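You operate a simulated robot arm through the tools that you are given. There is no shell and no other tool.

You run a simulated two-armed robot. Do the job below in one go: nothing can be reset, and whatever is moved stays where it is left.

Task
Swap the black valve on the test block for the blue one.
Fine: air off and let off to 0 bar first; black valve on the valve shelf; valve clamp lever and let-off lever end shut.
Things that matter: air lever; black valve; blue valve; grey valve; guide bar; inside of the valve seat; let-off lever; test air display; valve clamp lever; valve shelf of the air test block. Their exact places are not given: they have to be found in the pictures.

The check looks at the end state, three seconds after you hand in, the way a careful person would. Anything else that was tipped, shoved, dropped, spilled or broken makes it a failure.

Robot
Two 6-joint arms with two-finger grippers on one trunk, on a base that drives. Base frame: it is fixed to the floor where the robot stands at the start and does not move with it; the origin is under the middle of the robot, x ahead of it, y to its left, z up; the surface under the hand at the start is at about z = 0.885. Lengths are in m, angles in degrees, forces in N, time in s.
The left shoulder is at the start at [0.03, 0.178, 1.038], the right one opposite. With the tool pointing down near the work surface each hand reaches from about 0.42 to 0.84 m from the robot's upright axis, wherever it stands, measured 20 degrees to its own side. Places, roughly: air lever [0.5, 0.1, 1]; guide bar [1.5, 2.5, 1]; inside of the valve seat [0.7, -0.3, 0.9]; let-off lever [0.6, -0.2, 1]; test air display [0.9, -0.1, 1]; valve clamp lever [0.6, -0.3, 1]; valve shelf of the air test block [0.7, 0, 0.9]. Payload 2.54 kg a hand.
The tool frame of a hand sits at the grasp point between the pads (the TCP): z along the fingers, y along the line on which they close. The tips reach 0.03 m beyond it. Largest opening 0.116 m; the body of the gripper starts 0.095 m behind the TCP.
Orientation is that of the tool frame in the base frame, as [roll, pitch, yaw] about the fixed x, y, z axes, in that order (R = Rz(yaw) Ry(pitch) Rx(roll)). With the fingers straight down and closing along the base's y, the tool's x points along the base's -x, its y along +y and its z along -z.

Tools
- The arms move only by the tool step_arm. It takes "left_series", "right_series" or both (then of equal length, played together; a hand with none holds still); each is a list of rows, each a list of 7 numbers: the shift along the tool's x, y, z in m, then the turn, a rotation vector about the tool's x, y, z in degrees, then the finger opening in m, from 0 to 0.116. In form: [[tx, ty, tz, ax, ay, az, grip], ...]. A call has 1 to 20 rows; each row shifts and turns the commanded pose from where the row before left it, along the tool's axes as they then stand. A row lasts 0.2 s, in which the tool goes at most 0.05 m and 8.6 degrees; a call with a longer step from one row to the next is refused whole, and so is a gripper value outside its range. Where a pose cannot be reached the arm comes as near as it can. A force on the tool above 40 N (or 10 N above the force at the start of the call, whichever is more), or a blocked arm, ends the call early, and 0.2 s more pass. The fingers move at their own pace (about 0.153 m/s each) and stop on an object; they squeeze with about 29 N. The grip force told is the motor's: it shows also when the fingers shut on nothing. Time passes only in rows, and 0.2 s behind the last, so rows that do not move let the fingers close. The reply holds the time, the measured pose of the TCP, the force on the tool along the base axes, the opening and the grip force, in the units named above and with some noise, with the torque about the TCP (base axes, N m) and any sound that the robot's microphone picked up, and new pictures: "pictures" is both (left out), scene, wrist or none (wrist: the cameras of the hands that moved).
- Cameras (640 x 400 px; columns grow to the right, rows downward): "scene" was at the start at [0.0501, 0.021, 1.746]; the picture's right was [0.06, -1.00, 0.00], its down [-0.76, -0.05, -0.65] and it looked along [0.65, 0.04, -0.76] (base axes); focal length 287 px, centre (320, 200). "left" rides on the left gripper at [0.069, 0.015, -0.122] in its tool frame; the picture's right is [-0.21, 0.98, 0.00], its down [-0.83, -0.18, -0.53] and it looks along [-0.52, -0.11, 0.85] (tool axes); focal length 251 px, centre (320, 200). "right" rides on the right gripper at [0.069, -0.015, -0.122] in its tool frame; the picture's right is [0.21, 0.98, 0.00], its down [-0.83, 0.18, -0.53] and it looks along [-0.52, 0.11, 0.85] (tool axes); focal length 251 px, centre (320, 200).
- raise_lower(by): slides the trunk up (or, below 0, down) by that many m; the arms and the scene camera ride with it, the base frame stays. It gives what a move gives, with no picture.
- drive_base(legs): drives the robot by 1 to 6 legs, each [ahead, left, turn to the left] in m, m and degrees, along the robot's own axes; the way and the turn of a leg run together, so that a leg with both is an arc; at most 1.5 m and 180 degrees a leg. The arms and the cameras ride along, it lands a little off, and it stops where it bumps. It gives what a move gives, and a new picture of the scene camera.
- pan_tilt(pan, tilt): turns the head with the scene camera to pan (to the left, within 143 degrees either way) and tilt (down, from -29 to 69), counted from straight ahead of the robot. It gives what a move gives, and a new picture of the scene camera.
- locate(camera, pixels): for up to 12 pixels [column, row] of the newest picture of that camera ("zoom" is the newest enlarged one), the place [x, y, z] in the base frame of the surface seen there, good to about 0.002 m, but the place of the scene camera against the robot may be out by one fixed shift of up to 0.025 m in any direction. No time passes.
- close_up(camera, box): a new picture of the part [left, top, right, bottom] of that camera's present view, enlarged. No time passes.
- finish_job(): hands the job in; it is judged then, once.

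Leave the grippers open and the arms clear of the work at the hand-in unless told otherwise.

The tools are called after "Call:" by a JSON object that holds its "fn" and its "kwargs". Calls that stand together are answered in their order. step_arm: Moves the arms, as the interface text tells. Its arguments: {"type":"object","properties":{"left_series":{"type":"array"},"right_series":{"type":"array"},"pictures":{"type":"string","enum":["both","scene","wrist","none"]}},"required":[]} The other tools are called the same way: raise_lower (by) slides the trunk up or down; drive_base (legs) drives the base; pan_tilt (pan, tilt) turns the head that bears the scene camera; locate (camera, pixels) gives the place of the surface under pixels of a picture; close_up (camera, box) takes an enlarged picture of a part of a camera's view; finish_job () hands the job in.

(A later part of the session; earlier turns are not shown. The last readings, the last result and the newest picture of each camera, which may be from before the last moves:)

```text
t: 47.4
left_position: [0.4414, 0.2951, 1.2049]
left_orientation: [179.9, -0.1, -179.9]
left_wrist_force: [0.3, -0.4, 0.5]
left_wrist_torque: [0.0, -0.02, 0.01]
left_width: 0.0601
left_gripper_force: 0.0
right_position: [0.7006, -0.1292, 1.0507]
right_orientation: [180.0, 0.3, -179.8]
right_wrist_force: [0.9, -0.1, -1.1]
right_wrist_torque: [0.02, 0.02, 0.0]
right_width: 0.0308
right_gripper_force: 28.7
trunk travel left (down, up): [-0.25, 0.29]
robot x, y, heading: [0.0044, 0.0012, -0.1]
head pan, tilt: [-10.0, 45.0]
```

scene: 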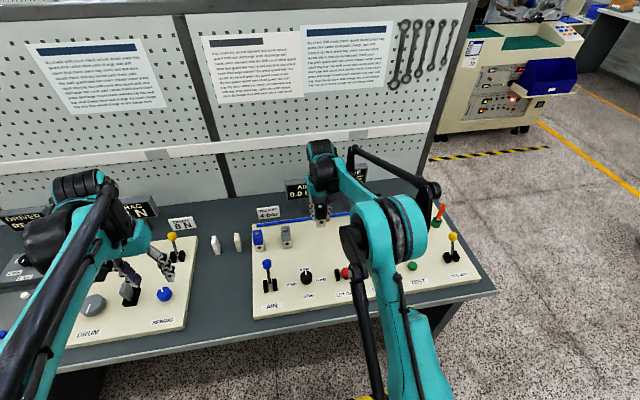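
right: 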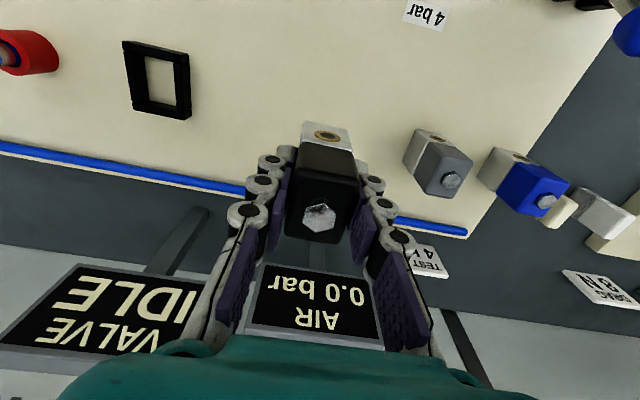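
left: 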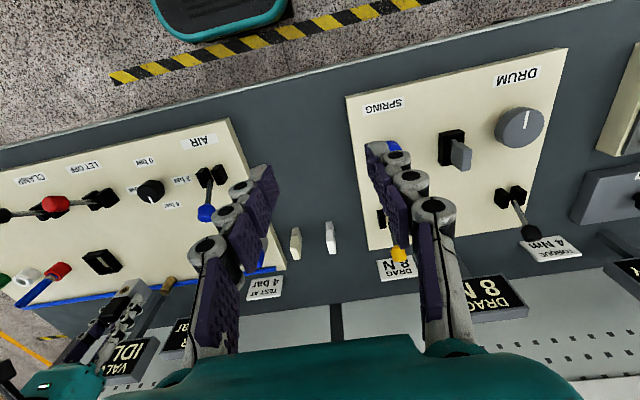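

The seat is a black frame around (157,80). I enlarge the seat and the area where grey and blue stand.

Call:
{"fn": "close_up", "kwargs": {"camera": "right", "box": [107, 30, 207, 130]}}

Call:
{"fn": "locate", "kwargs": {"camera": "zoom", "pixels": [[230, 120], [220, 200], [320, 200], [400, 200], [290, 120], [380, 130], [260, 280], [390, 290], [320, 100], [240, 60], [430, 340], [330, 305]]}}

Call:
{"fn": "close_up", "kwargs": {"camera": "right", "box": [360, 90, 600, 240]}}

```text
4.00 times, centred on (157, 80) of right
```

zoom: 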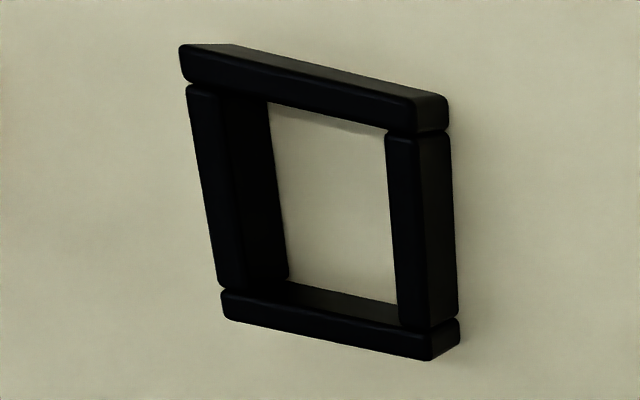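

```text
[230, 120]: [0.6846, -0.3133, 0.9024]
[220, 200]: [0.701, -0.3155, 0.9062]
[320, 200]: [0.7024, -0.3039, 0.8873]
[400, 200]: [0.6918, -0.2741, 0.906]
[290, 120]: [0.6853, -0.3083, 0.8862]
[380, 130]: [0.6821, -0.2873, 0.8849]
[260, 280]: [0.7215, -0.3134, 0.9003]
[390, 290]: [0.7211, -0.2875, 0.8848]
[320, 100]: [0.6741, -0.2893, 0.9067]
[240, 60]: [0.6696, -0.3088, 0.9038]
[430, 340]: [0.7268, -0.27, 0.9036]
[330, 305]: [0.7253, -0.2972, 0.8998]
```

```text
2.67 times, centred on (480, 165) of right
```

zoom: 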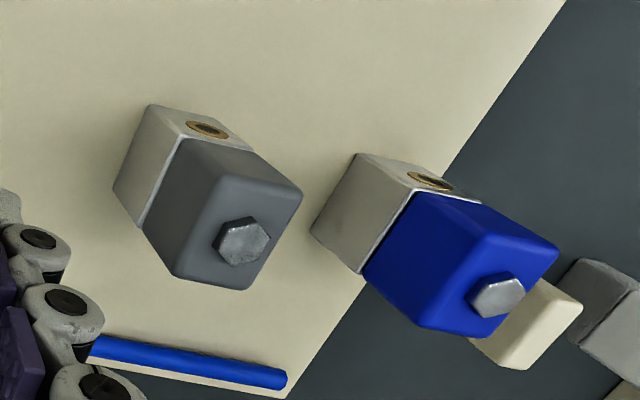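

The seat's inside is about 0.035 × 0.042, centred near (0.70, −0.295). Now I lower the black valve at y≈−0.13, slowly near the surface.

Call:
{"fn": "step_arm", "kwargs": {"right_series": [[0, 0, 0.03, 0, 0, 0, 0.0], [0, 0, 0.03, 0, 0, 0, 0.0], [0, 0, 0.025, 0, 0, 0, 0.0], [0, 0, 0.008, 0, 0, 0, 0.0], [0, 0, 0.004, 0, 0, 0, 0.0], [0, 0, 0.003, 0, 0, 0, 0.0], [0, 0, 0, 0, 0, 0, 0.0]], "pictures": "wrist"}}

```text
t: 49.0
left_position: [0.4424, 0.2965, 1.204]
left_orientation: [-180.0, 0.0, -179.9]
left_wrist_force: [0.4, -0.1, -0.4]
left_wrist_torque: [0.0, -0.05, 0.05]
left_width: 0.06
left_gripper_force: 0.1
right_position: [0.7016, -0.1311, 0.9481]
right_orientation: [-179.8, 0.4, -179.8]
right_wrist_force: [0.4, -0.3, -1.2]
right_wrist_torque: [-0.02, 0.0, 0.02]
right_width: 0.0311
right_gripper_force: 28.9
trunk travel left (down, up): [-0.25, 0.29]
robot x, y, heading: [-0.0005, -0.0003, -0.2]
head pan, tilt: [-10.0, 45.0]
```

right: 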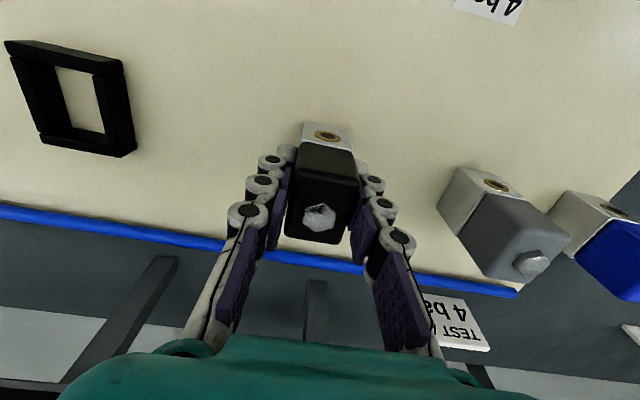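

Still hanging free (−1.2 N) at z=0.948. I lower in 1.5 mm steps until it touches.

Call:
{"fn": "step_arm", "kwargs": {"right_series": [[0, 0, 0.0015, 0, 0, 0, 0.0], [0, 0, 0.0015, 0, 0, 0, 0.0]], "pictures": "none"}}

Call:
{"fn": "step_arm", "kwargs": {"right_series": [[0, 0, 0.0015, 0, 0, 0, 0.0]], "pictures": "none"}}

```text
t: 49.6
left_position: [0.4426, 0.2968, 1.2037]
left_orientation: [-179.9, 0.0, -179.9]
left_wrist_force: [-0.1, 0.5, -0.1]
left_wrist_torque: [-0.03, 0.03, -0.01]
left_width: 0.06
left_gripper_force: 0.0
right_position: [0.7008, -0.1322, 0.9449]
right_orientation: [-179.8, 0.4, -179.9]
right_wrist_force: [0.4, 1.1, -1.8]
right_wrist_torque: [-0.04, 0.02, 0.03]
right_width: 0.0311
right_gripper_force: 29.3
trunk travel left (down, up): [-0.25, 0.29]
robot x, y, heading: [-0.0005, -0.0041, 0.0]
head pan, tilt: [-10.0, 45.0]
```

```text
t: 50.0
left_position: [0.4424, 0.2964, 1.2035]
left_orientation: [180.0, 0.0, -180.0]
left_wrist_force: [0.2, 0.1, -0.4]
left_wrist_torque: [-0.01, 0.01, 0.0]
left_width: 0.0602
left_gripper_force: 0.2
right_position: [0.7017, -0.132, 0.9447]
right_orientation: [-179.8, 0.3, -179.8]
right_wrist_force: [-1.0, -0.1, -0.7]
right_wrist_torque: [-0.03, -0.02, 0.01]
right_width: 0.0312
right_gripper_force: 28.8
trunk travel left (down, up): [-0.25, 0.29]
robot x, y, heading: [-0.0006, -0.0028, -0.1]
head pan, tilt: [-10.0, 45.0]
```

Call:
{"fn": "step_arm", "kwargs": {"right_series": [[0, 0, 0.0008, 0, 0, 0, 0.0], [0, 0, 0.0005, 0, 0, 0, 0.0], [0, 0, 0, 0, 0, 0, 0.0]], "pictures": "wrist"}}

```text
t: 50.8
left_position: [0.4412, 0.2965, 1.2044]
left_orientation: [179.9, -0.1, -179.9]
left_wrist_force: [-0.4, 0.3, -0.4]
left_wrist_torque: [-0.01, 0.03, -0.02]
left_width: 0.0599
left_gripper_force: 0.0
right_position: [0.701, -0.131, 0.9431]
right_orientation: [-179.8, 0.3, -179.9]
right_wrist_force: [2.1, -0.2, 11.9]
right_wrist_torque: [0.0, 0.03, 0.01]
right_width: 0.031
right_gripper_force: 29.2
trunk travel left (down, up): [-0.25, 0.29]
robot x, y, heading: [0.0011, 0.0006, 0.1]
head pan, tilt: [-10.0, 45.0]
```

right: 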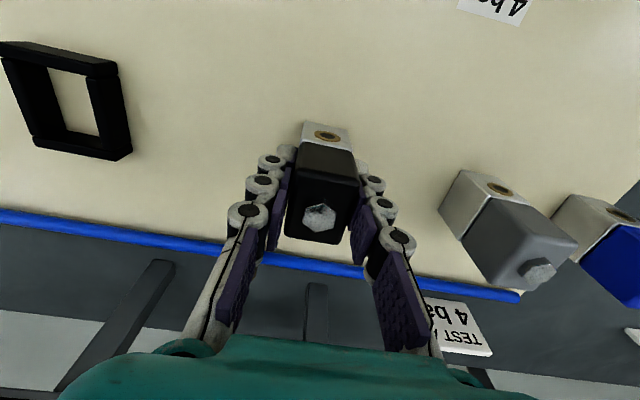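

It touched down (12 N up). I ease up a touch, open the fingers and rise.

Call:
{"fn": "step_arm", "kwargs": {"right_series": [[0, 0, -0.0008, 0, 0, 0, 0.0], [0, 0, 0, 0, 0, 0, 0.04], [0, 0, 0, 0, 0, 0, 0.06], [0, 0, 0, 0, 0, 0, 0.06], [0, 0, -0.03, 0, 0, 0, 0.06], [0, 0, -0.04, 0, 0, 0, 0.06], [0, 0, -0.04, 0, 0, 0, 0.06], [0, 0, 0, 0, 0, 0, 0.06]], "pictures": "both"}}

```text
t: 52.6
left_position: [0.4422, 0.2948, 1.2038]
left_orientation: [-180.0, 0.0, -179.9]
left_wrist_force: [0.7, 1.2, 0.4]
left_wrist_torque: [0.02, -0.02, 0.0]
left_width: 0.06
left_gripper_force: 0.1
right_position: [0.7014, -0.131, 1.0527]
right_orientation: [-179.8, 0.3, -179.9]
right_wrist_force: [0.5, -0.4, 0.2]
right_wrist_torque: [0.0, 0.0, 0.01]
right_width: 0.0602
right_gripper_force: 0.1
trunk travel left (down, up): [-0.25, 0.29]
robot x, y, heading: [-0.0001, 0.0011, 0.4]
head pan, tilt: [-10.0, 45.0]
```

scene: 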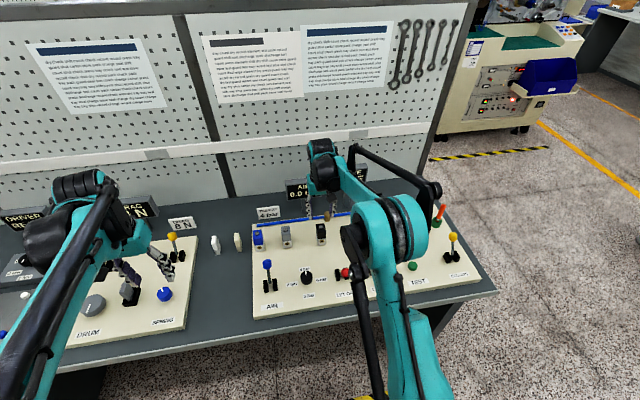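
right: 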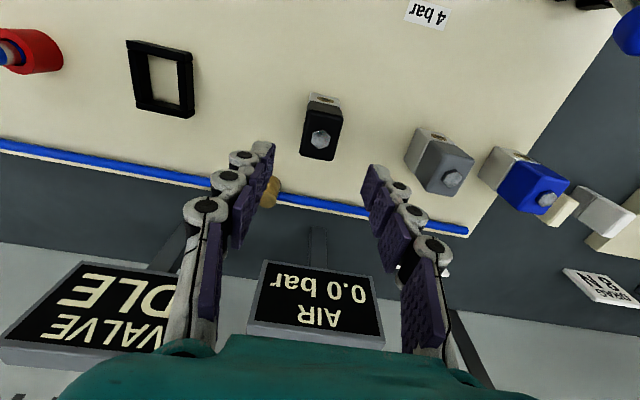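

The black valve stands alone at y≈−0.13. Now I measure the black, grey and blue caps from here.

Call:
{"fn": "locate", "kwargs": {"camera": "right", "pixels": [[320, 140], [451, 180], [545, 200], [530, 180], [520, 200], [550, 180], [535, 212], [430, 165], [460, 160], [440, 188]]}}

Call:
{"fn": "step_arm", "kwargs": {"right_series": [[0, 0.03, -0.03, 0, 0, 0, 0.06], [0, 0.04, -0.01, 0, 0, 0, 0.06], [0, 0.04, 0, 0, 0, 0, 0.06], [0, 0.04, 0, 0, 0, 0, 0.06], [0, 0.04, 0, 0, 0, 0, 0.06], [0, 0.037, 0, 0, 0, 0, 0.06], [0, 0, 0, 0, 0, 0, 0.06]], "pictures": "both"}}

```text
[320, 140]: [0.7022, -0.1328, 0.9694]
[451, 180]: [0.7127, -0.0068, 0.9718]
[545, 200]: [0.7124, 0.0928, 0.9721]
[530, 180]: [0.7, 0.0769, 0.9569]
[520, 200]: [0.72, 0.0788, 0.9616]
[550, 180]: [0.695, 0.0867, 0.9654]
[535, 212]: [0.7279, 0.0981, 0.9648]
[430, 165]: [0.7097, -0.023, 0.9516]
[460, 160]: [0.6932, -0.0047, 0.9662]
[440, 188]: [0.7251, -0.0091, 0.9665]
```

```text
t: 54.2
left_position: [0.4418, 0.2955, 1.2037]
left_orientation: [179.9, 0.0, -179.9]
left_wrist_force: [0.2, -0.9, 0.7]
left_wrist_torque: [0.03, -0.01, -0.01]
left_width: 0.0598
left_gripper_force: 0.1
right_position: [0.6983, 0.0981, 1.0918]
right_orientation: [-180.0, 0.4, -179.9]
right_wrist_force: [0.3, -0.6, -0.8]
right_wrist_torque: [0.0, 0.02, 0.02]
right_width: 0.06
right_gripper_force: 0.1
trunk travel left (down, up): [-0.25, 0.29]
robot x, y, heading: [0.002, 0.0003, 0.1]
head pan, tilt: [-10.0, 45.0]
```

scene: 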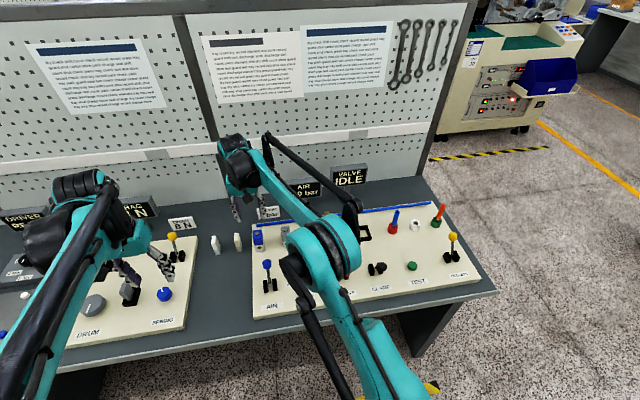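
right: 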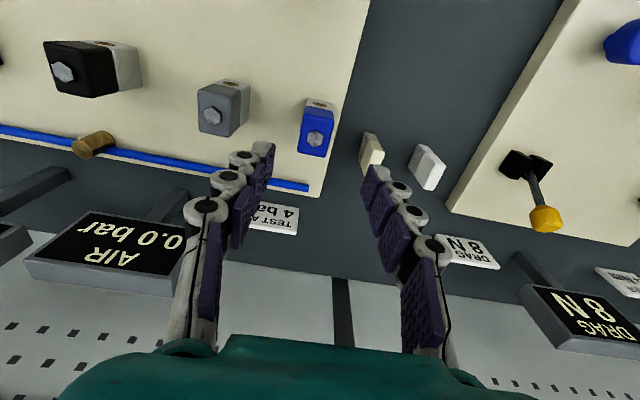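

The hand reaches over the blue valve. I enlarge and measure it: hex at (313,139).

Call:
{"fn": "close_up", "kwargs": {"camera": "right", "box": [180, 70, 400, 210]}}

Call:
{"fn": "locate", "kwargs": {"camera": "zoom", "pixels": [[390, 200], [358, 160], [430, 175], [350, 235], [415, 245], [370, 195], [420, 205], [395, 112], [118, 132], [95, 60], [175, 90], [500, 240]]}}

```text
2.86 times, centred on (290, 140) of right
```

zoom: 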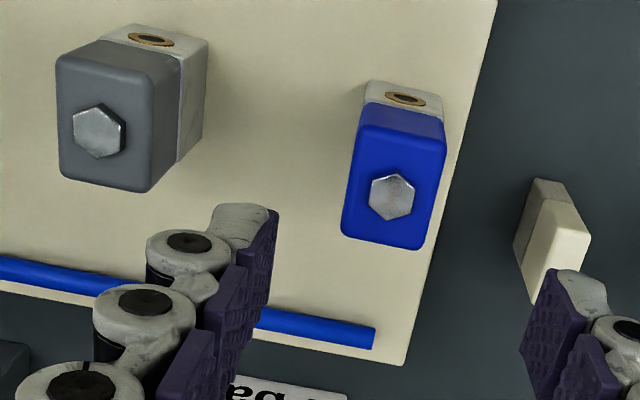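

```text
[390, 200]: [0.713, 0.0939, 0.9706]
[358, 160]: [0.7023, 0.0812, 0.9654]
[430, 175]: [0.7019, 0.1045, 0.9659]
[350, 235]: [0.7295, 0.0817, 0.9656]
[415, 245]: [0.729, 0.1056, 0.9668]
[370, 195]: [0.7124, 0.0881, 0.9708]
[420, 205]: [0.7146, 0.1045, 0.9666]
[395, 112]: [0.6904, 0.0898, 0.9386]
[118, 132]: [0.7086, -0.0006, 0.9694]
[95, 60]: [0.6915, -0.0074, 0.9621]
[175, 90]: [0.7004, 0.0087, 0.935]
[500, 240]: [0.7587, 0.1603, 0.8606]
```

Blue's centre is about (0.713, 0.094), aligned. I move over it and go down in two stages, checking in between.

Call:
{"fn": "step_arm", "kwargs": {"right_series": [[-0.0145, -0.003, 0.02, 0, 0, 0, 0.056], [0, 0, 0.035, 0, 0, 0, 0.056], [0, 0, 0.02, 0, 0, 0, 0.056], [0, 0, 0, 0, 0, 0, 0.056]], "pictures": "wrist"}}

```text
t: 55.2
left_position: [0.4416, 0.2962, 1.2037]
left_orientation: [179.9, -0.1, -180.0]
left_wrist_force: [-0.7, -0.2, 0.7]
left_wrist_torque: [0.01, -0.05, 0.0]
left_width: 0.0602
left_gripper_force: 0.1
right_position: [0.7126, 0.093, 1.0171]
right_orientation: [-179.8, 0.4, -179.8]
right_wrist_force: [-0.7, 0.6, 0.8]
right_wrist_torque: [0.01, 0.0, 0.01]
right_width: 0.0559
right_gripper_force: 0.2
trunk travel left (down, up): [-0.25, 0.29]
robot x, y, heading: [-0.0013, -0.0039, 0.1]
head pan, tilt: [-10.0, 45.0]
```

right: 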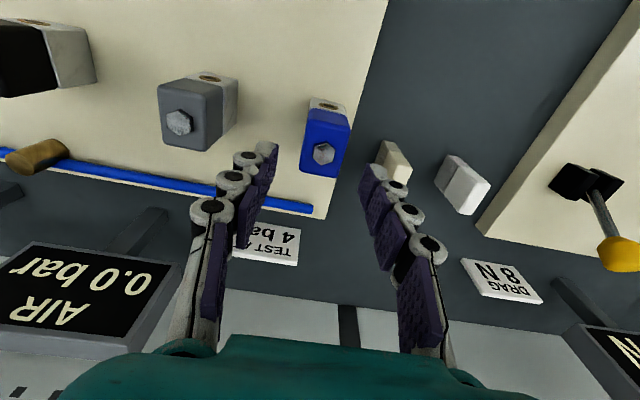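

The blue hex is at (322,153), well aligned. I go down the last 0.074 m.

Call:
{"fn": "step_arm", "kwargs": {"right_series": [[0, 0.001, 0.03, 0, 0, 0, 0.056], [0, 0, 0.03, 0, 0, 0, 0.056], [0, 0, 0.0135, 0, 0, 0, 0.056], [0, 0, 0, 0, 0, 0, 0.056]], "pictures": "wrist"}}

```text
t: 56.2
left_position: [0.4422, 0.2965, 1.2033]
left_orientation: [-180.0, 0.0, -179.9]
left_wrist_force: [0.4, -0.9, 0.6]
left_wrist_torque: [-0.03, 0.01, -0.03]
left_width: 0.0599
left_gripper_force: 0.1
right_position: [0.712, 0.0925, 0.9435]
right_orientation: [-179.8, 0.4, -179.8]
right_wrist_force: [-0.3, -0.4, 0.5]
right_wrist_torque: [0.01, 0.04, -0.02]
right_width: 0.0558
right_gripper_force: 0.1
trunk travel left (down, up): [-0.25, 0.29]
robot x, y, heading: [0.0007, -0.0006, 0.2]
head pan, tilt: [-10.0, 45.0]
```

right: 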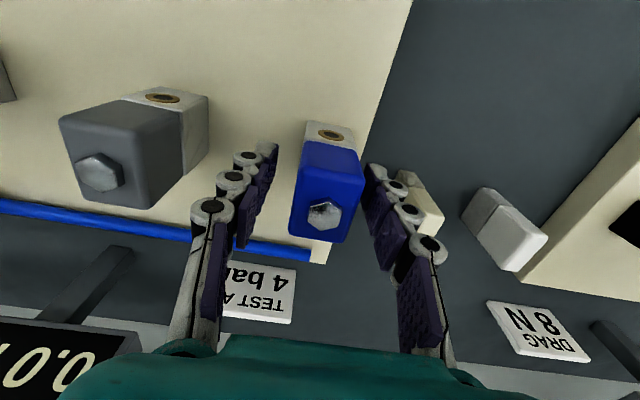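

The hex is at (324,214), 2 mm left of centre. I correct by +0.002 in y and −0.001 in x and close.

Call:
{"fn": "step_arm", "kwargs": {"right_series": [[0.001, 0.002, 0.0005, 0, 0, 0, 0.056], [0, 0, 0, 0, 0, 0, 0.0], [0, 0, 0, 0, 0, 0, 0.0], [0, 0, 0, 0, 0, 0, 0.0]], "pictures": "wrist"}}

```text
t: 57.2
left_position: [0.4419, 0.2969, 1.2045]
left_orientation: [-180.0, 0.0, -179.9]
left_wrist_force: [-0.1, -0.2, 0.1]
left_wrist_torque: [0.01, -0.03, -0.02]
left_width: 0.0601
left_gripper_force: 0.1
right_position: [0.7122, 0.0934, 0.9442]
right_orientation: [-179.9, 0.3, -179.8]
right_wrist_force: [-0.3, 0.9, 0.8]
right_wrist_torque: [0.0, -0.01, -0.03]
right_width: 0.031
right_gripper_force: 28.7
trunk travel left (down, up): [-0.25, 0.29]
robot x, y, heading: [0.0014, -0.0015, -0.0]
head pan, tilt: [-10.0, 45.0]
```

right: 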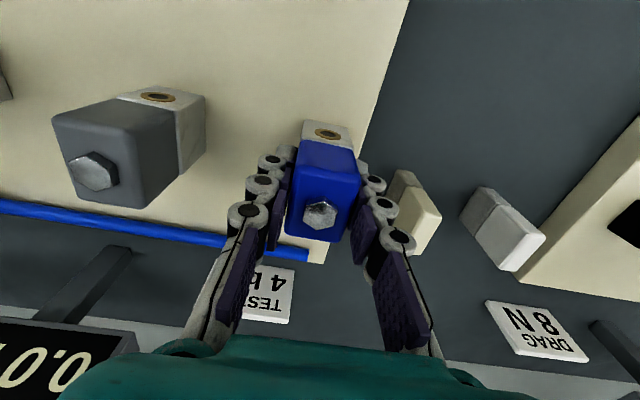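

Gripped on 0.031. I lift straight up to z≈1.08.

Call:
{"fn": "step_arm", "kwargs": {"right_series": [[0, 0, -0.01, 0, 0, 0, 0.0], [0, 0, -0.03, 0, 0, 0, 0.0], [0, 0, -0.035, 0, 0, 0, 0.0], [0, 0, -0.035, 0, 0, 0, 0.0], [0, 0, -0.026, 0, 0, 0, 0.0], [0, 0, 0, 0, 0, 0, 0.0]], "pictures": "wrist"}}

```text
t: 58.6
left_position: [0.4431, 0.2961, 1.2038]
left_orientation: [-180.0, 0.1, -179.8]
left_wrist_force: [0.0, 0.5, -0.3]
left_wrist_torque: [-0.02, 0.01, -0.02]
left_width: 0.06
left_gripper_force: 0.1
right_position: [0.7132, 0.0973, 1.0804]
right_orientation: [-179.9, 0.2, -179.8]
right_wrist_force: [0.0, 0.7, -1.3]
right_wrist_torque: [0.0, 0.0, 0.0]
right_width: 0.0311
right_gripper_force: 29.2
trunk travel left (down, up): [-0.25, 0.29]
robot x, y, heading: [0.0014, -0.0015, 0.1]
head pan, tilt: [-10.0, 45.0]
```

right: 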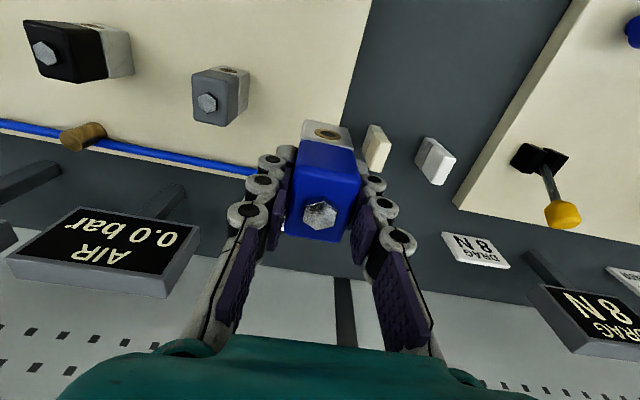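

The blue valve hangs in the grip. I carry it right, above grey and black, to over the seat.

Call:
{"fn": "step_arm", "kwargs": {"right_series": [[0.001, -0.039, 0, 0, 0, 0, 0.0], [0.001, -0.039, 0, 0, 0, 0, 0.0], [0.001, -0.039, 0, 0, 0, 0, 0.0], [0.001, -0.039, 0, 0, 0, 0, 0.0], [0.001, -0.039, 0, 0, 0, 0, 0.0], [0.001, -0.039, 0, 0, 0, 0, 0.0], [0.001, -0.039, 0, 0, 0, 0, 0.0], [0.001, -0.039, 0, 0, 0, 0, 0.0], [0.001, -0.039, 0, 0, 0, 0, 0.0], [0.001, -0.04, 0, 0, 0, 0, 0.0], [0, 0, 0, 0, 0, 0, 0.0]], "pictures": "both"}}

```text
t: 61.0
left_position: [0.4427, 0.2972, 1.2036]
left_orientation: [180.0, 0.0, -179.9]
left_wrist_force: [-1.0, 0.2, -0.8]
left_wrist_torque: [-0.03, 0.0, -0.01]
left_width: 0.06
left_gripper_force: 0.1
right_position: [0.7051, -0.2941, 1.0823]
right_orientation: [-179.8, 0.3, -179.8]
right_wrist_force: [0.2, 0.1, -1.3]
right_wrist_torque: [-0.04, -0.01, 0.0]
right_width: 0.0309
right_gripper_force: 28.3
trunk travel left (down, up): [-0.25, 0.29]
robot x, y, heading: [0.0015, -0.0012, 0.2]
head pan, tilt: [-10.0, 45.0]
```

scene: 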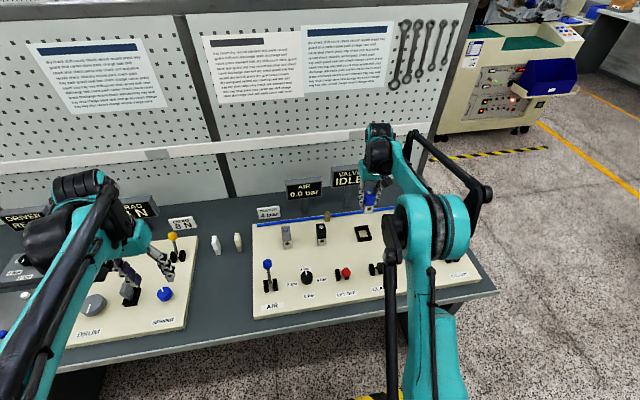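
right: 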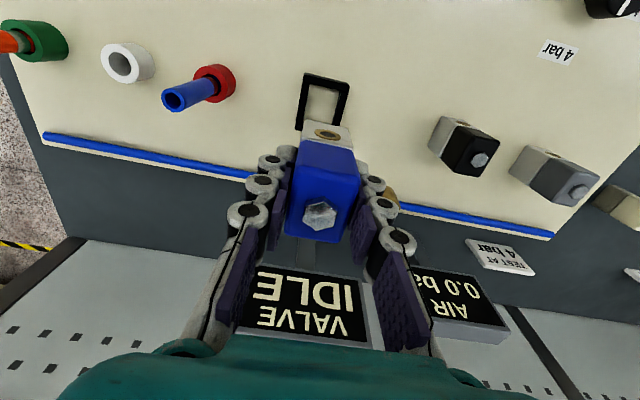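

The seat frame shows below the valve. I enlarge to measure both the held valve and the seat with the same camera.

Call:
{"fn": "close_up", "kwargs": {"camera": "right", "box": [270, 60, 370, 160]}}

Call:
{"fn": "locate", "kwargs": {"camera": "right", "pixels": [[319, 215], [327, 133], [303, 145], [352, 150], [290, 230], [345, 235], [307, 155], [353, 155]]}}

```text
4.00 times, centred on (320, 110) of right
```

zoom: 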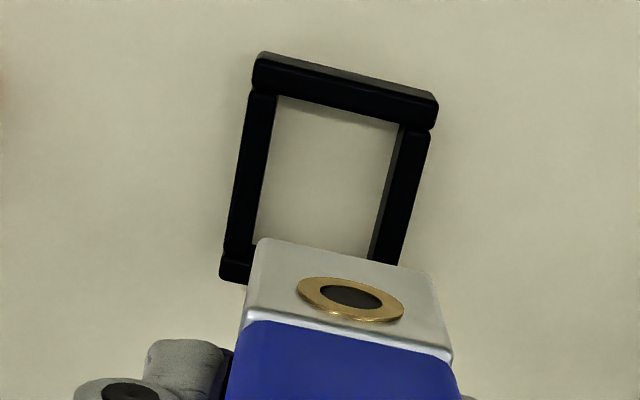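

```text
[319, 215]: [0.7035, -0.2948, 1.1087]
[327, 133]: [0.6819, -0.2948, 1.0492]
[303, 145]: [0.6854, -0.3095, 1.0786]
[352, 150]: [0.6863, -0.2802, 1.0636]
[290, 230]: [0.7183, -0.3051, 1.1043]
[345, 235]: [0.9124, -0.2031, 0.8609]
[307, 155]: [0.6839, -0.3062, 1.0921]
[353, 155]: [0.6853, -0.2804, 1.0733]
```

Call:
{"fn": "locate", "kwargs": {"camera": "zoom", "pixels": [[250, 170], [262, 170], [235, 170], [411, 180], [425, 180], [399, 180], [345, 90], [345, 75], [345, 103], [235, 265], [300, 180], [340, 300]]}}

```text
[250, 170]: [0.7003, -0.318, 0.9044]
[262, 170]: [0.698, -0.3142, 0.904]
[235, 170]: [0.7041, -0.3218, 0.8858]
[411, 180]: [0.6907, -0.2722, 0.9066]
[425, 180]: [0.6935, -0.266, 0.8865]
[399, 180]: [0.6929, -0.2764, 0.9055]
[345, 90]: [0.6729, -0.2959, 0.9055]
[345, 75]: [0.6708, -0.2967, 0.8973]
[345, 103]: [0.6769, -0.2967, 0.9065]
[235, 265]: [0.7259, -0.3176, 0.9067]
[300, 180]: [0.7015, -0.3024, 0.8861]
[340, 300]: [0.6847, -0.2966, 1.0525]
```

The held valve centre is (0.7035, −0.295); the seat inside runs y −0.3125…−0.2775 and is centred at x≈0.700. I shift −0.003 in x and lower to just above the frame.

Call:
{"fn": "step_arm", "kwargs": {"right_series": [[0.003, 0, 0.02, 0, 0, 0, 0.0], [0, 0, 0.035, 0, 0, 0, 0.0], [0, 0, 0.03, 0, 0, 0, 0.0], [0, 0, 0.015, 0, 0, 0, 0.0], [0, 0, 0.005, 0, 0, 0, 0.0], [0, 0, 0, 0, 0, 0, 0.0]], "pictures": "wrist"}}

Call:
{"fn": "close_up", "kwargs": {"camera": "right", "box": [270, 80, 370, 180]}}

```text
t: 62.4
left_position: [0.442, 0.2962, 1.2045]
left_orientation: [179.9, 0.1, -179.9]
left_wrist_force: [-0.1, 0.2, -0.9]
left_wrist_torque: [0.01, 0.0, -0.02]
left_width: 0.06
left_gripper_force: 0.1
right_position: [0.7018, -0.2973, 0.977]
right_orientation: [-179.9, 0.3, -179.9]
right_wrist_force: [-0.3, 1.1, -1.8]
right_wrist_torque: [0.01, 0.01, -0.02]
right_width: 0.0311
right_gripper_force: 28.8
trunk travel left (down, up): [-0.25, 0.29]
robot x, y, heading: [0.0025, 0.0026, -0.2]
head pan, tilt: [-10.0, 45.0]
```

right: 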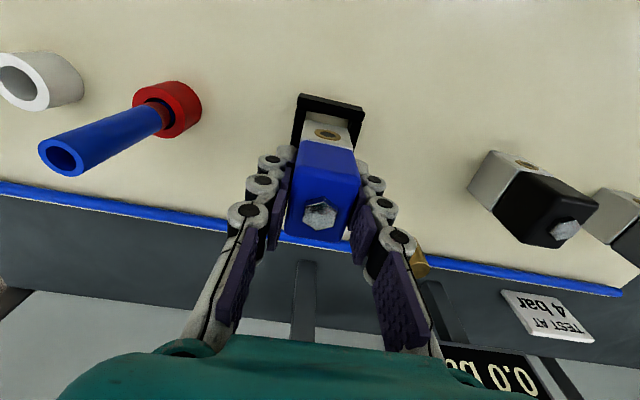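

```text
4.00 times, centred on (320, 130) of right
```

zoom: 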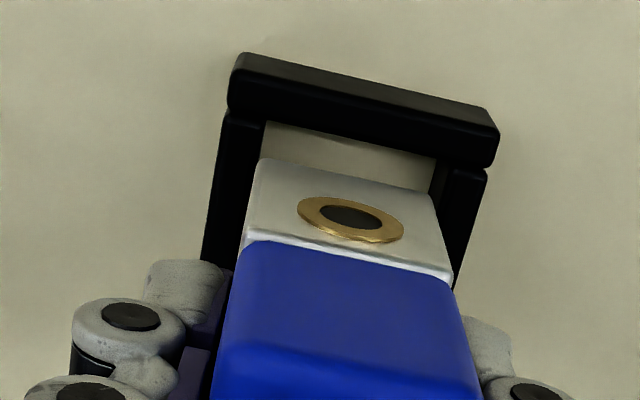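

I measure the gaps once more here.

Call:
{"fn": "locate", "kwargs": {"camera": "zoom", "pixels": [[345, 182], [265, 172], [425, 205], [245, 140], [222, 200], [465, 200], [350, 100], [350, 118], [350, 150], [300, 180], [400, 200]]}}

Call:
{"fn": "locate", "kwargs": {"camera": "right", "pixels": [[320, 214], [292, 200], [358, 205], [290, 230]]}}

```text
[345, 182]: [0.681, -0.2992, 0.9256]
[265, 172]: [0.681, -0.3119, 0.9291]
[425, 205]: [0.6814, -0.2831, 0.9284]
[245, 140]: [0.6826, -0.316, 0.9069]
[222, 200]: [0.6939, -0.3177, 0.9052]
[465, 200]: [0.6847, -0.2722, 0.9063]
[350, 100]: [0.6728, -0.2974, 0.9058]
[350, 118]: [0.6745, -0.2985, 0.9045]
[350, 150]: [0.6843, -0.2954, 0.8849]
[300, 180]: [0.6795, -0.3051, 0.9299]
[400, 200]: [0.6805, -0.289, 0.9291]
```

```text
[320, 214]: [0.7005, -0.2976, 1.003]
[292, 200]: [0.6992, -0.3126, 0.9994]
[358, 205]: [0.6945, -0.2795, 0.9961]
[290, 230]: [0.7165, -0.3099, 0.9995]
```

The held valve's centre is y≈−0.2975 against the seat's −0.2947. I shift +0.0027 in y and measure again.

Call:
{"fn": "step_arm", "kwargs": {"right_series": [[0, 0.0027, 0.001, 0, 0, 0, 0.0], [0, 0, 0, 0, 0, 0, 0.0]], "pictures": "wrist"}}

Call:
{"fn": "close_up", "kwargs": {"camera": "right", "box": [270, 80, 370, 180]}}

Call:
{"fn": "locate", "kwargs": {"camera": "zoom", "pixels": [[345, 182], [268, 172], [425, 205], [245, 140], [222, 200], [465, 200], [350, 100], [350, 118], [350, 150]]}}

Call:
{"fn": "locate", "kwargs": {"camera": "right", "pixels": [[320, 214], [292, 200], [358, 205], [290, 230]]}}

```text
t: 63.0
left_position: [0.4424, 0.2955, 1.2043]
left_orientation: [-179.9, 0.1, -179.9]
left_wrist_force: [-1.2, 0.1, -0.1]
left_wrist_torque: [-0.02, 0.01, -0.02]
left_width: 0.0598
left_gripper_force: 0.2
right_position: [0.7017, -0.2941, 0.9763]
right_orientation: [-179.7, 0.4, -179.8]
right_wrist_force: [-0.9, -0.3, -2.1]
right_wrist_torque: [0.0, -0.01, 0.03]
right_width: 0.0309
right_gripper_force: 29.2
trunk travel left (down, up): [-0.25, 0.29]
robot x, y, heading: [0.0015, 0.0054, 0.1]
head pan, tilt: [-10.0, 45.0]
```

right: 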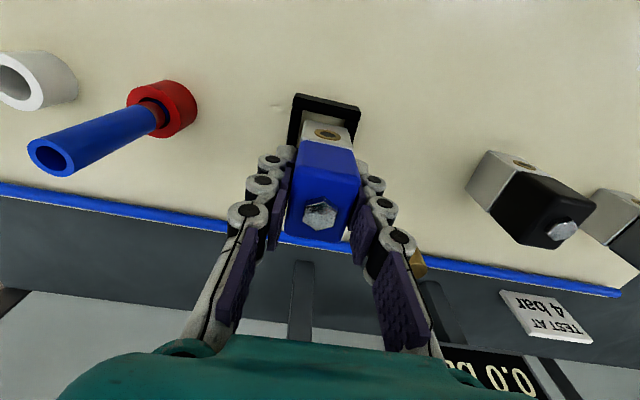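

```text
4.00 times, centred on (320, 130) of right
```

zoom: 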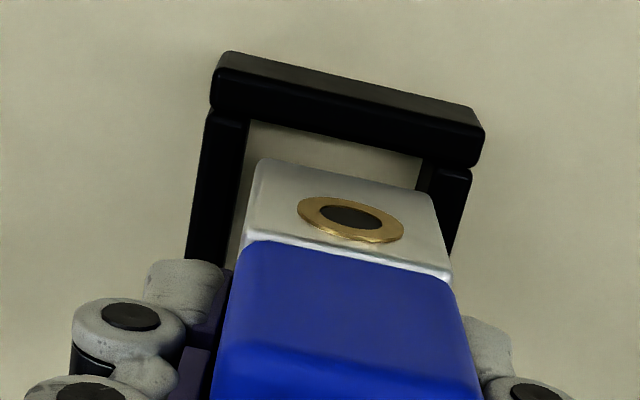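

```text
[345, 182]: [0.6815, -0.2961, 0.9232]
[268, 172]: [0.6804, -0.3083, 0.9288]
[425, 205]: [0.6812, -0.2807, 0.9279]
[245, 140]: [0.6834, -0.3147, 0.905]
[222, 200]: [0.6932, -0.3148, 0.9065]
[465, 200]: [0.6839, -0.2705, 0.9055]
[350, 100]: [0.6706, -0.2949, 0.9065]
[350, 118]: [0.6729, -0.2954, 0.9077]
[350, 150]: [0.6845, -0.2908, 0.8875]
```

```text
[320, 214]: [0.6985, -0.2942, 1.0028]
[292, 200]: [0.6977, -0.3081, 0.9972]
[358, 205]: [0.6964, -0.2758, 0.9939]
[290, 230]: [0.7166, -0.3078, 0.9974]
```

Call:
{"fn": "locate", "kwargs": {"camera": "zoom", "pixels": [[216, 92], [478, 148], [241, 160], [236, 200], [210, 200], [196, 230], [430, 182], [452, 185], [466, 210], [258, 172], [432, 205]]}}

```text
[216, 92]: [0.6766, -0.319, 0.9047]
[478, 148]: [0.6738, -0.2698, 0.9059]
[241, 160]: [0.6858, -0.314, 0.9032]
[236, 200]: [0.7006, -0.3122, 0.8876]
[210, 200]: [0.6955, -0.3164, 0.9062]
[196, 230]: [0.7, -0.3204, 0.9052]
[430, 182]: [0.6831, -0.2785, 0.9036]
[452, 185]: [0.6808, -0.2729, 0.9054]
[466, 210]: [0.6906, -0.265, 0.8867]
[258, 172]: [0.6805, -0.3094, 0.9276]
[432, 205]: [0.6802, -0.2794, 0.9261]
```

Now both centres agree (−0.2945). I lower into the seat slowly, 12 mm first.

Call:
{"fn": "step_arm", "kwargs": {"right_series": [[0, 0, 0.005, 0, 0, 0, 0.0], [0, 0, 0.004, 0, 0, 0, 0.0], [0, 0, 0.004, 0, 0, 0, 0.0], [0, 0, 0.003, 0, 0, 0, 0.0]], "pictures": "wrist"}}

```text
t: 64.0
left_position: [0.4422, 0.296, 1.2053]
left_orientation: [-179.9, 0.0, -179.8]
left_wrist_force: [-0.2, 0.5, -0.2]
left_wrist_torque: [0.0, 0.02, 0.01]
left_width: 0.0601
left_gripper_force: 0.1
right_position: [0.7026, -0.294, 0.9582]
right_orientation: [-179.7, 0.2, -179.8]
right_wrist_force: [-0.3, -0.3, -0.8]
right_wrist_torque: [0.0, 0.03, -0.01]
right_width: 0.0311
right_gripper_force: 28.9
trunk travel left (down, up): [-0.25, 0.29]
robot x, y, heading: [0.0001, 0.0025, 0.3]
head pan, tilt: [-10.0, 45.0]
```

right: 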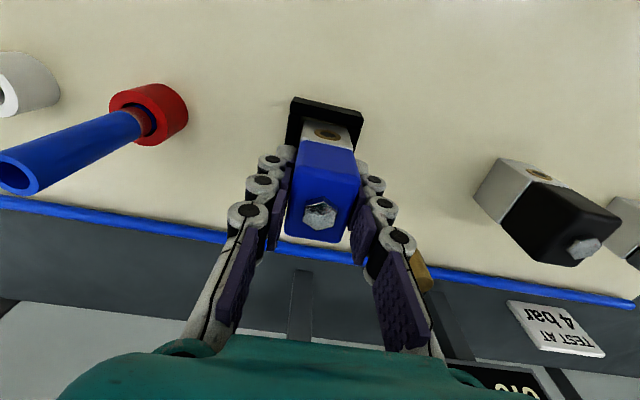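

No resistance, and the bottom is already below the frame's rim. I go on down.

Call:
{"fn": "step_arm", "kwargs": {"right_series": [[0, 0, 0.004, 0, 0, 0, 0.0], [0, 0, 0.004, 0, 0, 0, 0.0], [0, 0, 0.003, 0, 0, 0, 0.0]], "pictures": "none"}}

Call:
{"fn": "step_arm", "kwargs": {"right_series": [[0, 0, 0.0015, 0, 0, 0, 0.0], [0, 0, 0, 0, 0, 0, 0.0]], "pictures": "none"}}

```text
t: 64.8
left_position: [0.4424, 0.2957, 1.2037]
left_orientation: [180.0, -0.1, -179.9]
left_wrist_force: [0.0, 0.4, -0.1]
left_wrist_torque: [0.03, -0.01, -0.03]
left_width: 0.0599
left_gripper_force: 0.0
right_position: [0.7018, -0.2939, 0.948]
right_orientation: [-179.8, 0.3, -179.9]
right_wrist_force: [0.6, 0.1, -0.7]
right_wrist_torque: [0.01, -0.03, -0.01]
right_width: 0.031
right_gripper_force: 28.9
trunk travel left (down, up): [-0.25, 0.29]
robot x, y, heading: [-0.0017, -0.0017, 0.2]
head pan, tilt: [-10.0, 45.0]
```

```text
t: 65.4
left_position: [0.4424, 0.2963, 1.2042]
left_orientation: [-179.9, 0.0, -179.9]
left_wrist_force: [0.0, 0.0, 0.0]
left_wrist_torque: [-0.01, 0.0, 0.0]
left_width: 0.0601
left_gripper_force: 0.0
right_position: [0.7028, -0.2939, 0.9465]
right_orientation: [-179.8, 0.2, -179.8]
right_wrist_force: [0.3, 0.2, -1.6]
right_wrist_torque: [-0.04, 0.0, -0.01]
right_width: 0.031
right_gripper_force: 29.0
trunk travel left (down, up): [-0.25, 0.29]
robot x, y, heading: [-0.0006, -0.0004, 0.1]
head pan, tilt: [-10.0, 45.0]
```

At z=0.9465 it still hangs free. I lower in 0.8 mm steps until it rests.

Call:
{"fn": "step_arm", "kwargs": {"right_series": [[0, 0, 0.0008, 0, 0, 0, 0.0], [0, 0, 0.0008, 0, 0, 0, 0.0], [0, 0, 0, 0, 0, 0, 0.0]], "pictures": "none"}}

Call:
{"fn": "step_arm", "kwargs": {"right_series": [[0, 0, 0.0007, 0, 0, 0, 0.0], [0, 0, 0, 0, 0, 0, 0.0]], "pictures": "none"}}

```text
t: 66.2
left_position: [0.4424, 0.2966, 1.205]
left_orientation: [-180.0, 0.0, -179.9]
left_wrist_force: [0.9, 0.0, 0.1]
left_wrist_torque: [0.02, 0.02, 0.01]
left_width: 0.06
left_gripper_force: 0.1
right_position: [0.7024, -0.2942, 0.9445]
right_orientation: [-179.9, 0.4, -179.9]
right_wrist_force: [0.8, 0.3, -1.4]
right_wrist_torque: [0.0, 0.0, -0.01]
right_width: 0.0309
right_gripper_force: 28.7
trunk travel left (down, up): [-0.25, 0.29]
robot x, y, heading: [0.0012, 0.0009, -0.2]
head pan, tilt: [-10.0, 45.0]
```

```text
t: 66.8
left_position: [0.4422, 0.2954, 1.2039]
left_orientation: [-180.0, 0.0, -179.9]
left_wrist_force: [0.1, 0.3, 0.0]
left_wrist_torque: [-0.02, 0.0, -0.01]
left_width: 0.06
left_gripper_force: 0.0
right_position: [0.7017, -0.2937, 0.9448]
right_orientation: [-179.9, 0.3, -179.8]
right_wrist_force: [0.6, -0.5, -1.1]
right_wrist_torque: [0.0, -0.01, -0.02]
right_width: 0.0313
right_gripper_force: 29.2
trunk travel left (down, up): [-0.25, 0.29]
robot x, y, heading: [-0.0006, 0.0002, 0.1]
head pan, tilt: [-10.0, 45.0]
```

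Call:
{"fn": "step_arm", "kwargs": {"right_series": [[0, 0, 0.0007, 0, 0, 0, 0.0], [0, 0, 0, 0, 0, 0, 0.0]], "pictures": "none"}}

Call:
{"fn": "step_arm", "kwargs": {"right_series": [[0, 0, 0.0007, 0, 0, 0, 0.0], [0, 0, 0, 0, 0, 0, 0.0]], "pictures": "wrist"}}

```text
t: 67.4
left_position: [0.4439, 0.2953, 1.2041]
left_orientation: [179.9, 0.1, -179.9]
left_wrist_force: [0.1, -0.5, 0.1]
left_wrist_torque: [0.02, 0.02, 0.01]
left_width: 0.0599
left_gripper_force: 0.1
right_position: [0.7016, -0.2925, 0.9435]
right_orientation: [-179.8, 0.3, -179.8]
right_wrist_force: [-0.9, 0.1, -1.1]
right_wrist_torque: [-0.03, -0.01, 0.01]
right_width: 0.0313
right_gripper_force: 28.9
trunk travel left (down, up): [-0.25, 0.29]
robot x, y, heading: [0.0023, -0.0004, 0.2]
head pan, tilt: [-10.0, 45.0]
```

```text
t: 68.0
left_position: [0.4428, 0.2948, 1.2044]
left_orientation: [179.9, -0.1, -179.9]
left_wrist_force: [-0.8, 1.0, -0.9]
left_wrist_torque: [0.01, 0.01, -0.02]
left_width: 0.0602
left_gripper_force: 0.0
right_position: [0.7015, -0.2931, 0.9433]
right_orientation: [-179.9, 0.3, -179.8]
right_wrist_force: [0.1, -0.7, 5.0]
right_wrist_torque: [-0.02, 0.05, 0.01]
right_width: 0.031
right_gripper_force: 29.3
trunk travel left (down, up): [-0.25, 0.29]
robot x, y, heading: [0.0001, 0.0011, 0.0]
head pan, tilt: [-10.0, 45.0]
```

right: 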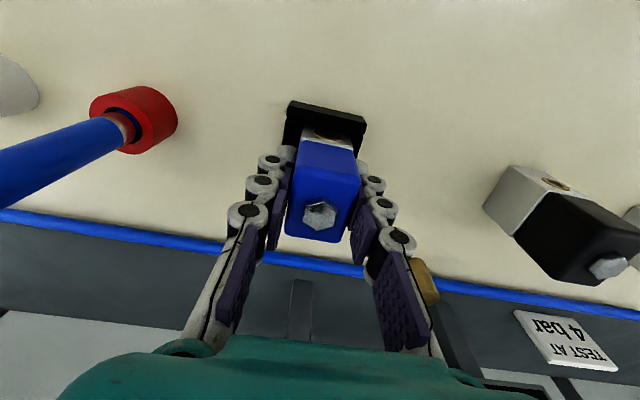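

It rests on the seat floor (5 N up). I open and rise.

Call:
{"fn": "step_arm", "kwargs": {"right_series": [[0, 0, 0, 0, 0, 0, 0.04], [0, 0, 0, 0, 0, 0, 0.056], [0, 0, 0, 0, 0, 0, 0.056], [0, 0, -0.03, 0, 0, 0, 0.056], [0, 0, -0.04, 0, 0, 0, 0.056], [0, 0, -0.04, 0, 0, 0, 0.056], [0.02, 0, -0.02, 0, 0, 0, 0.056], [0.02, 0, 0, 0, 0, 0, 0.056], [0, 0, 0, 0, 0, 0, 0.056]], "pictures": "both"}}

Call:
{"fn": "close_up", "kwargs": {"camera": "right", "box": [250, 60, 400, 200]}}

```text
t: 70.0
left_position: [0.4422, 0.2959, 1.2039]
left_orientation: [180.0, 0.1, -179.9]
left_wrist_force: [0.6, 0.1, -0.2]
left_wrist_torque: [0.01, 0.01, -0.01]
left_width: 0.0599
left_gripper_force: 0.0
right_position: [0.6625, -0.2947, 1.0722]
right_orientation: [-179.8, 0.3, -179.9]
right_wrist_force: [0.8, 0.0, -0.3]
right_wrist_torque: [-0.01, -0.02, 0.01]
right_width: 0.0562
right_gripper_force: 0.1
trunk travel left (down, up): [-0.25, 0.29]
robot x, y, heading: [0.0012, 0.0024, 0.0]
head pan, tilt: [-10.0, 45.0]
```

scene: 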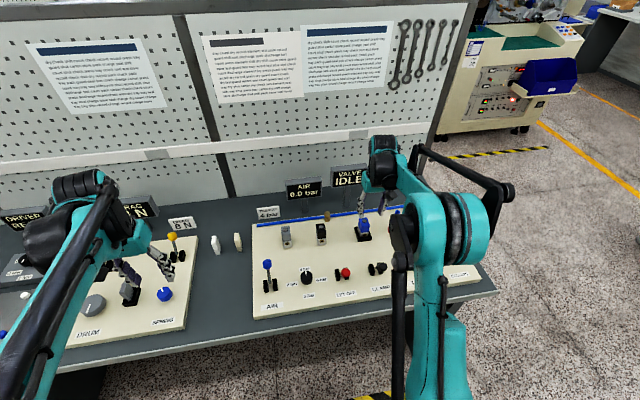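
right: 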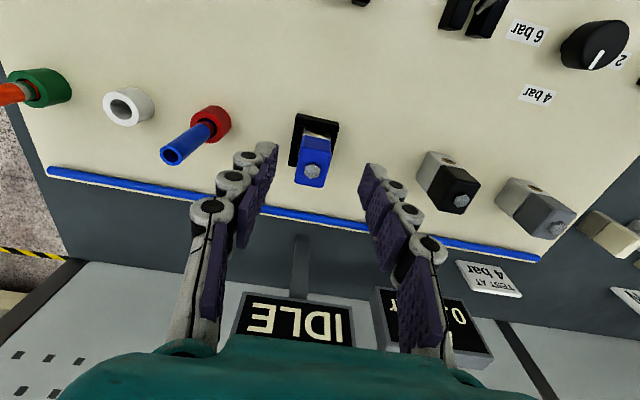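

```text
2.86 times, centred on (325, 130) of right
```

zoom: 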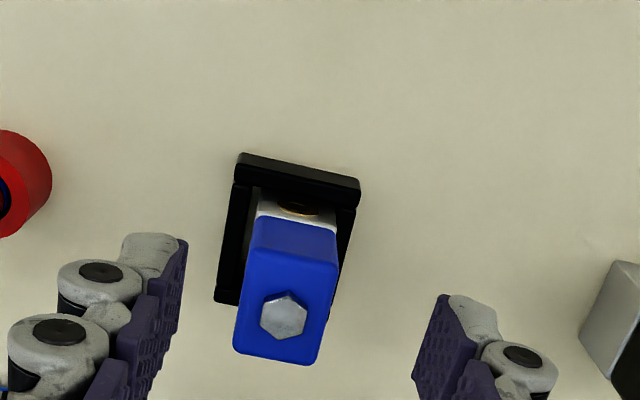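

Blue is in the seat. I check its height and place, and the black valve's.

Call:
{"fn": "locate", "kwargs": {"camera": "zoom", "pixels": [[285, 315], [260, 255], [330, 270], [250, 340], [310, 350], [240, 200], [345, 220], [300, 170]]}}

Call:
{"fn": "locate", "kwargs": {"camera": "right", "pixels": [[461, 201], [450, 185], [449, 161], [558, 228]]}}

```text
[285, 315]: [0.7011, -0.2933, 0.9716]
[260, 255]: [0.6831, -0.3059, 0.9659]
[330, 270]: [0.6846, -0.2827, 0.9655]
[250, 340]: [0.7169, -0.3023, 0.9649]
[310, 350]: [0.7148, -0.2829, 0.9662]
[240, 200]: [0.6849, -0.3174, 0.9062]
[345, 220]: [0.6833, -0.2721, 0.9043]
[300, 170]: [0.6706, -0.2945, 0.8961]
```

```text
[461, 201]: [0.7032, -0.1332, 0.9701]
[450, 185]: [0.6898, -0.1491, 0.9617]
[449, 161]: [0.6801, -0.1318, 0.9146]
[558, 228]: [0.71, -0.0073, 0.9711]
```

Blue sits at (0.701, −0.293) with the same top height as black had (0.97). Now I shut the clamp: I bring the closed fingers to the near side of the clamp knob.

Call:
{"fn": "step_arm", "kwargs": {"right_series": [[0.038, 0, 0, 0, 0, 0, 0.03], [0.038, 0, 0, 0, 0, 0, 0.0], [0.038, 0, 0, 0, 0, 0, 0.0], [0.038, 0, 0, 0, 0, 0, 0.0], [0.038, 0, 0, 0, 0, 0, 0.0], [0, 0, 0, 0, 0, 0, 0.0]], "pictures": "both"}}

```text
t: 71.4
left_position: [0.4427, 0.2954, 1.2047]
left_orientation: [179.9, 0.0, -180.0]
left_wrist_force: [0.6, -0.1, 0.6]
left_wrist_torque: [0.0, 0.02, 0.02]
left_width: 0.06
left_gripper_force: 0.1
right_position: [0.472, -0.2941, 1.0692]
right_orientation: [-179.8, 0.2, -179.8]
right_wrist_force: [-0.5, 0.7, 0.3]
right_wrist_torque: [0.0, 0.03, -0.02]
right_width: 0.0
right_gripper_force: 29.1
trunk travel left (down, up): [-0.25, 0.29]
robot x, y, heading: [-0.0004, 0.0001, 0.2]
head pan, tilt: [-10.0, 45.0]
```

scene: 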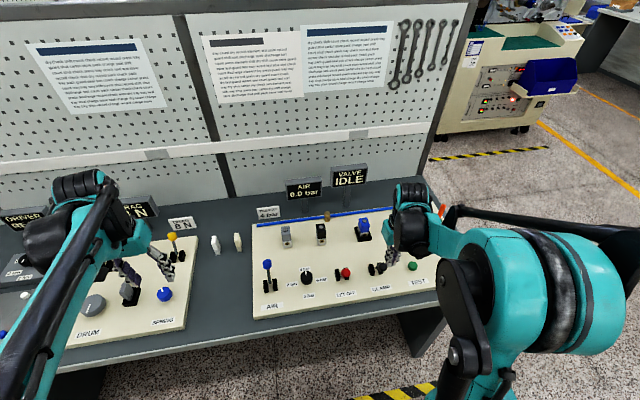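
right: 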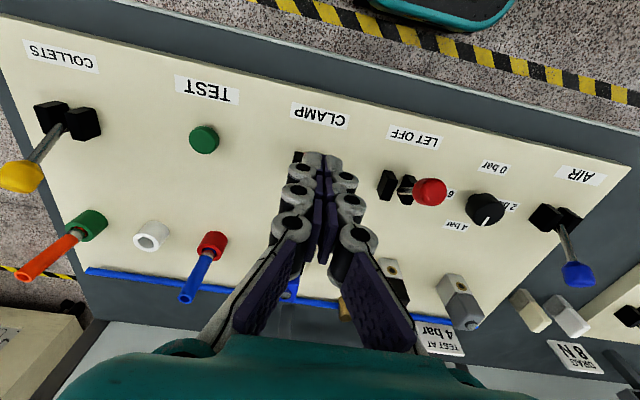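

My fingers hide the clamp knob. I measure the let-off knob (430,192), which leans the same way, to know x.

Call:
{"fn": "locate", "kwargs": {"camera": "right", "pixels": [[430, 190], [420, 190], [440, 192], [430, 182], [430, 200], [298, 157]]}}

Call:
{"fn": "step_arm", "kwargs": {"right_series": [[0.012, -0.002, 0.01, 0, 0, 0, 0.0], [0, 0, 0.0, 0, 0, 0, 0.0]], "pictures": "wrist"}}

```text
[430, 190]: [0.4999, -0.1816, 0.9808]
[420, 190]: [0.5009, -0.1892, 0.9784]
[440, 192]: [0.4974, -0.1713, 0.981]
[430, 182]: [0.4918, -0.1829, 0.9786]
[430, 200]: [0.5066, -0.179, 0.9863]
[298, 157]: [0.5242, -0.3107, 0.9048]
```

```text
t: 72.0
left_position: [0.4417, 0.2965, 1.2049]
left_orientation: [-179.9, -0.1, -179.9]
left_wrist_force: [0.3, 1.0, 0.1]
left_wrist_torque: [-0.01, -0.01, -0.01]
left_width: 0.0601
left_gripper_force: 0.1
right_position: [0.4591, -0.2964, 1.0598]
right_orientation: [-179.7, 0.4, -179.7]
right_wrist_force: [-0.7, -0.3, -0.2]
right_wrist_torque: [0.0, -0.02, 0.0]
right_width: 0.0001
right_gripper_force: 28.3
trunk travel left (down, up): [-0.25, 0.29]
robot x, y, heading: [0.0024, -0.0007, -0.0]
head pan, tilt: [-10.0, 45.0]
```

right: 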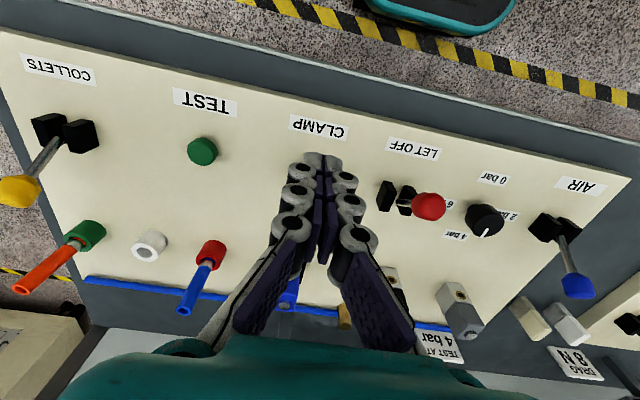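

The knob's near rim should be at x≈0.487; my fingers' front edge is at 0.470. I go down to z≈0.982 there.

Call:
{"fn": "step_arm", "kwargs": {"right_series": [[0, 0, 0.03, 0, 0, 0, 0.0], [0, 0, 0.03, 0, 0, 0, 0.0], [0, 0, 0.018, 0, 0, 0, 0.0], [-0.005, 0, 0, 0, 0, 0, 0.0], [-0.004, 0, 0, 0, 0, 0, 0.0], [0, 0, 0, 0, 0, 0, 0.0]], "pictures": "both"}}

```text
t: 73.4
left_position: [0.4429, 0.2965, 1.2044]
left_orientation: [179.9, 0.0, -179.9]
left_wrist_force: [0.0, 0.8, 0.1]
left_wrist_torque: [0.0, 0.02, -0.01]
left_width: 0.06
left_gripper_force: 0.1
right_position: [0.4681, -0.2959, 0.9828]
right_orientation: [-179.8, 0.3, -179.8]
right_wrist_force: [0.2, 0.3, -0.2]
right_wrist_torque: [-0.05, 0.0, -0.01]
right_width: 0.0002
right_gripper_force: 28.6
trunk travel left (down, up): [-0.25, 0.29]
robot x, y, heading: [0.0009, 0.0013, 0.2]
head pan, tilt: [-10.0, 45.0]
```

scene: 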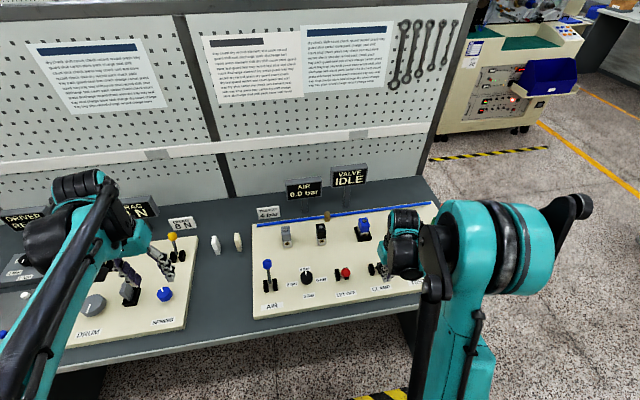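
right: 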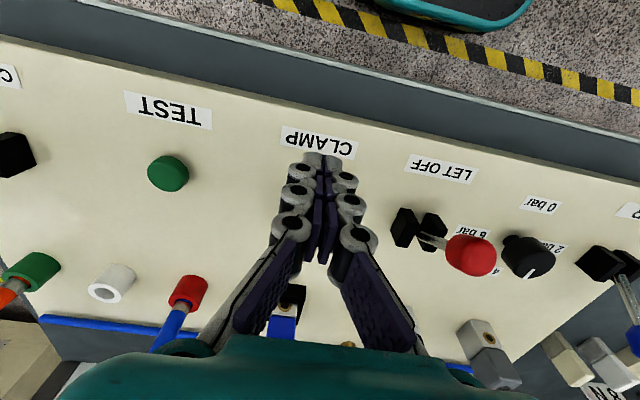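

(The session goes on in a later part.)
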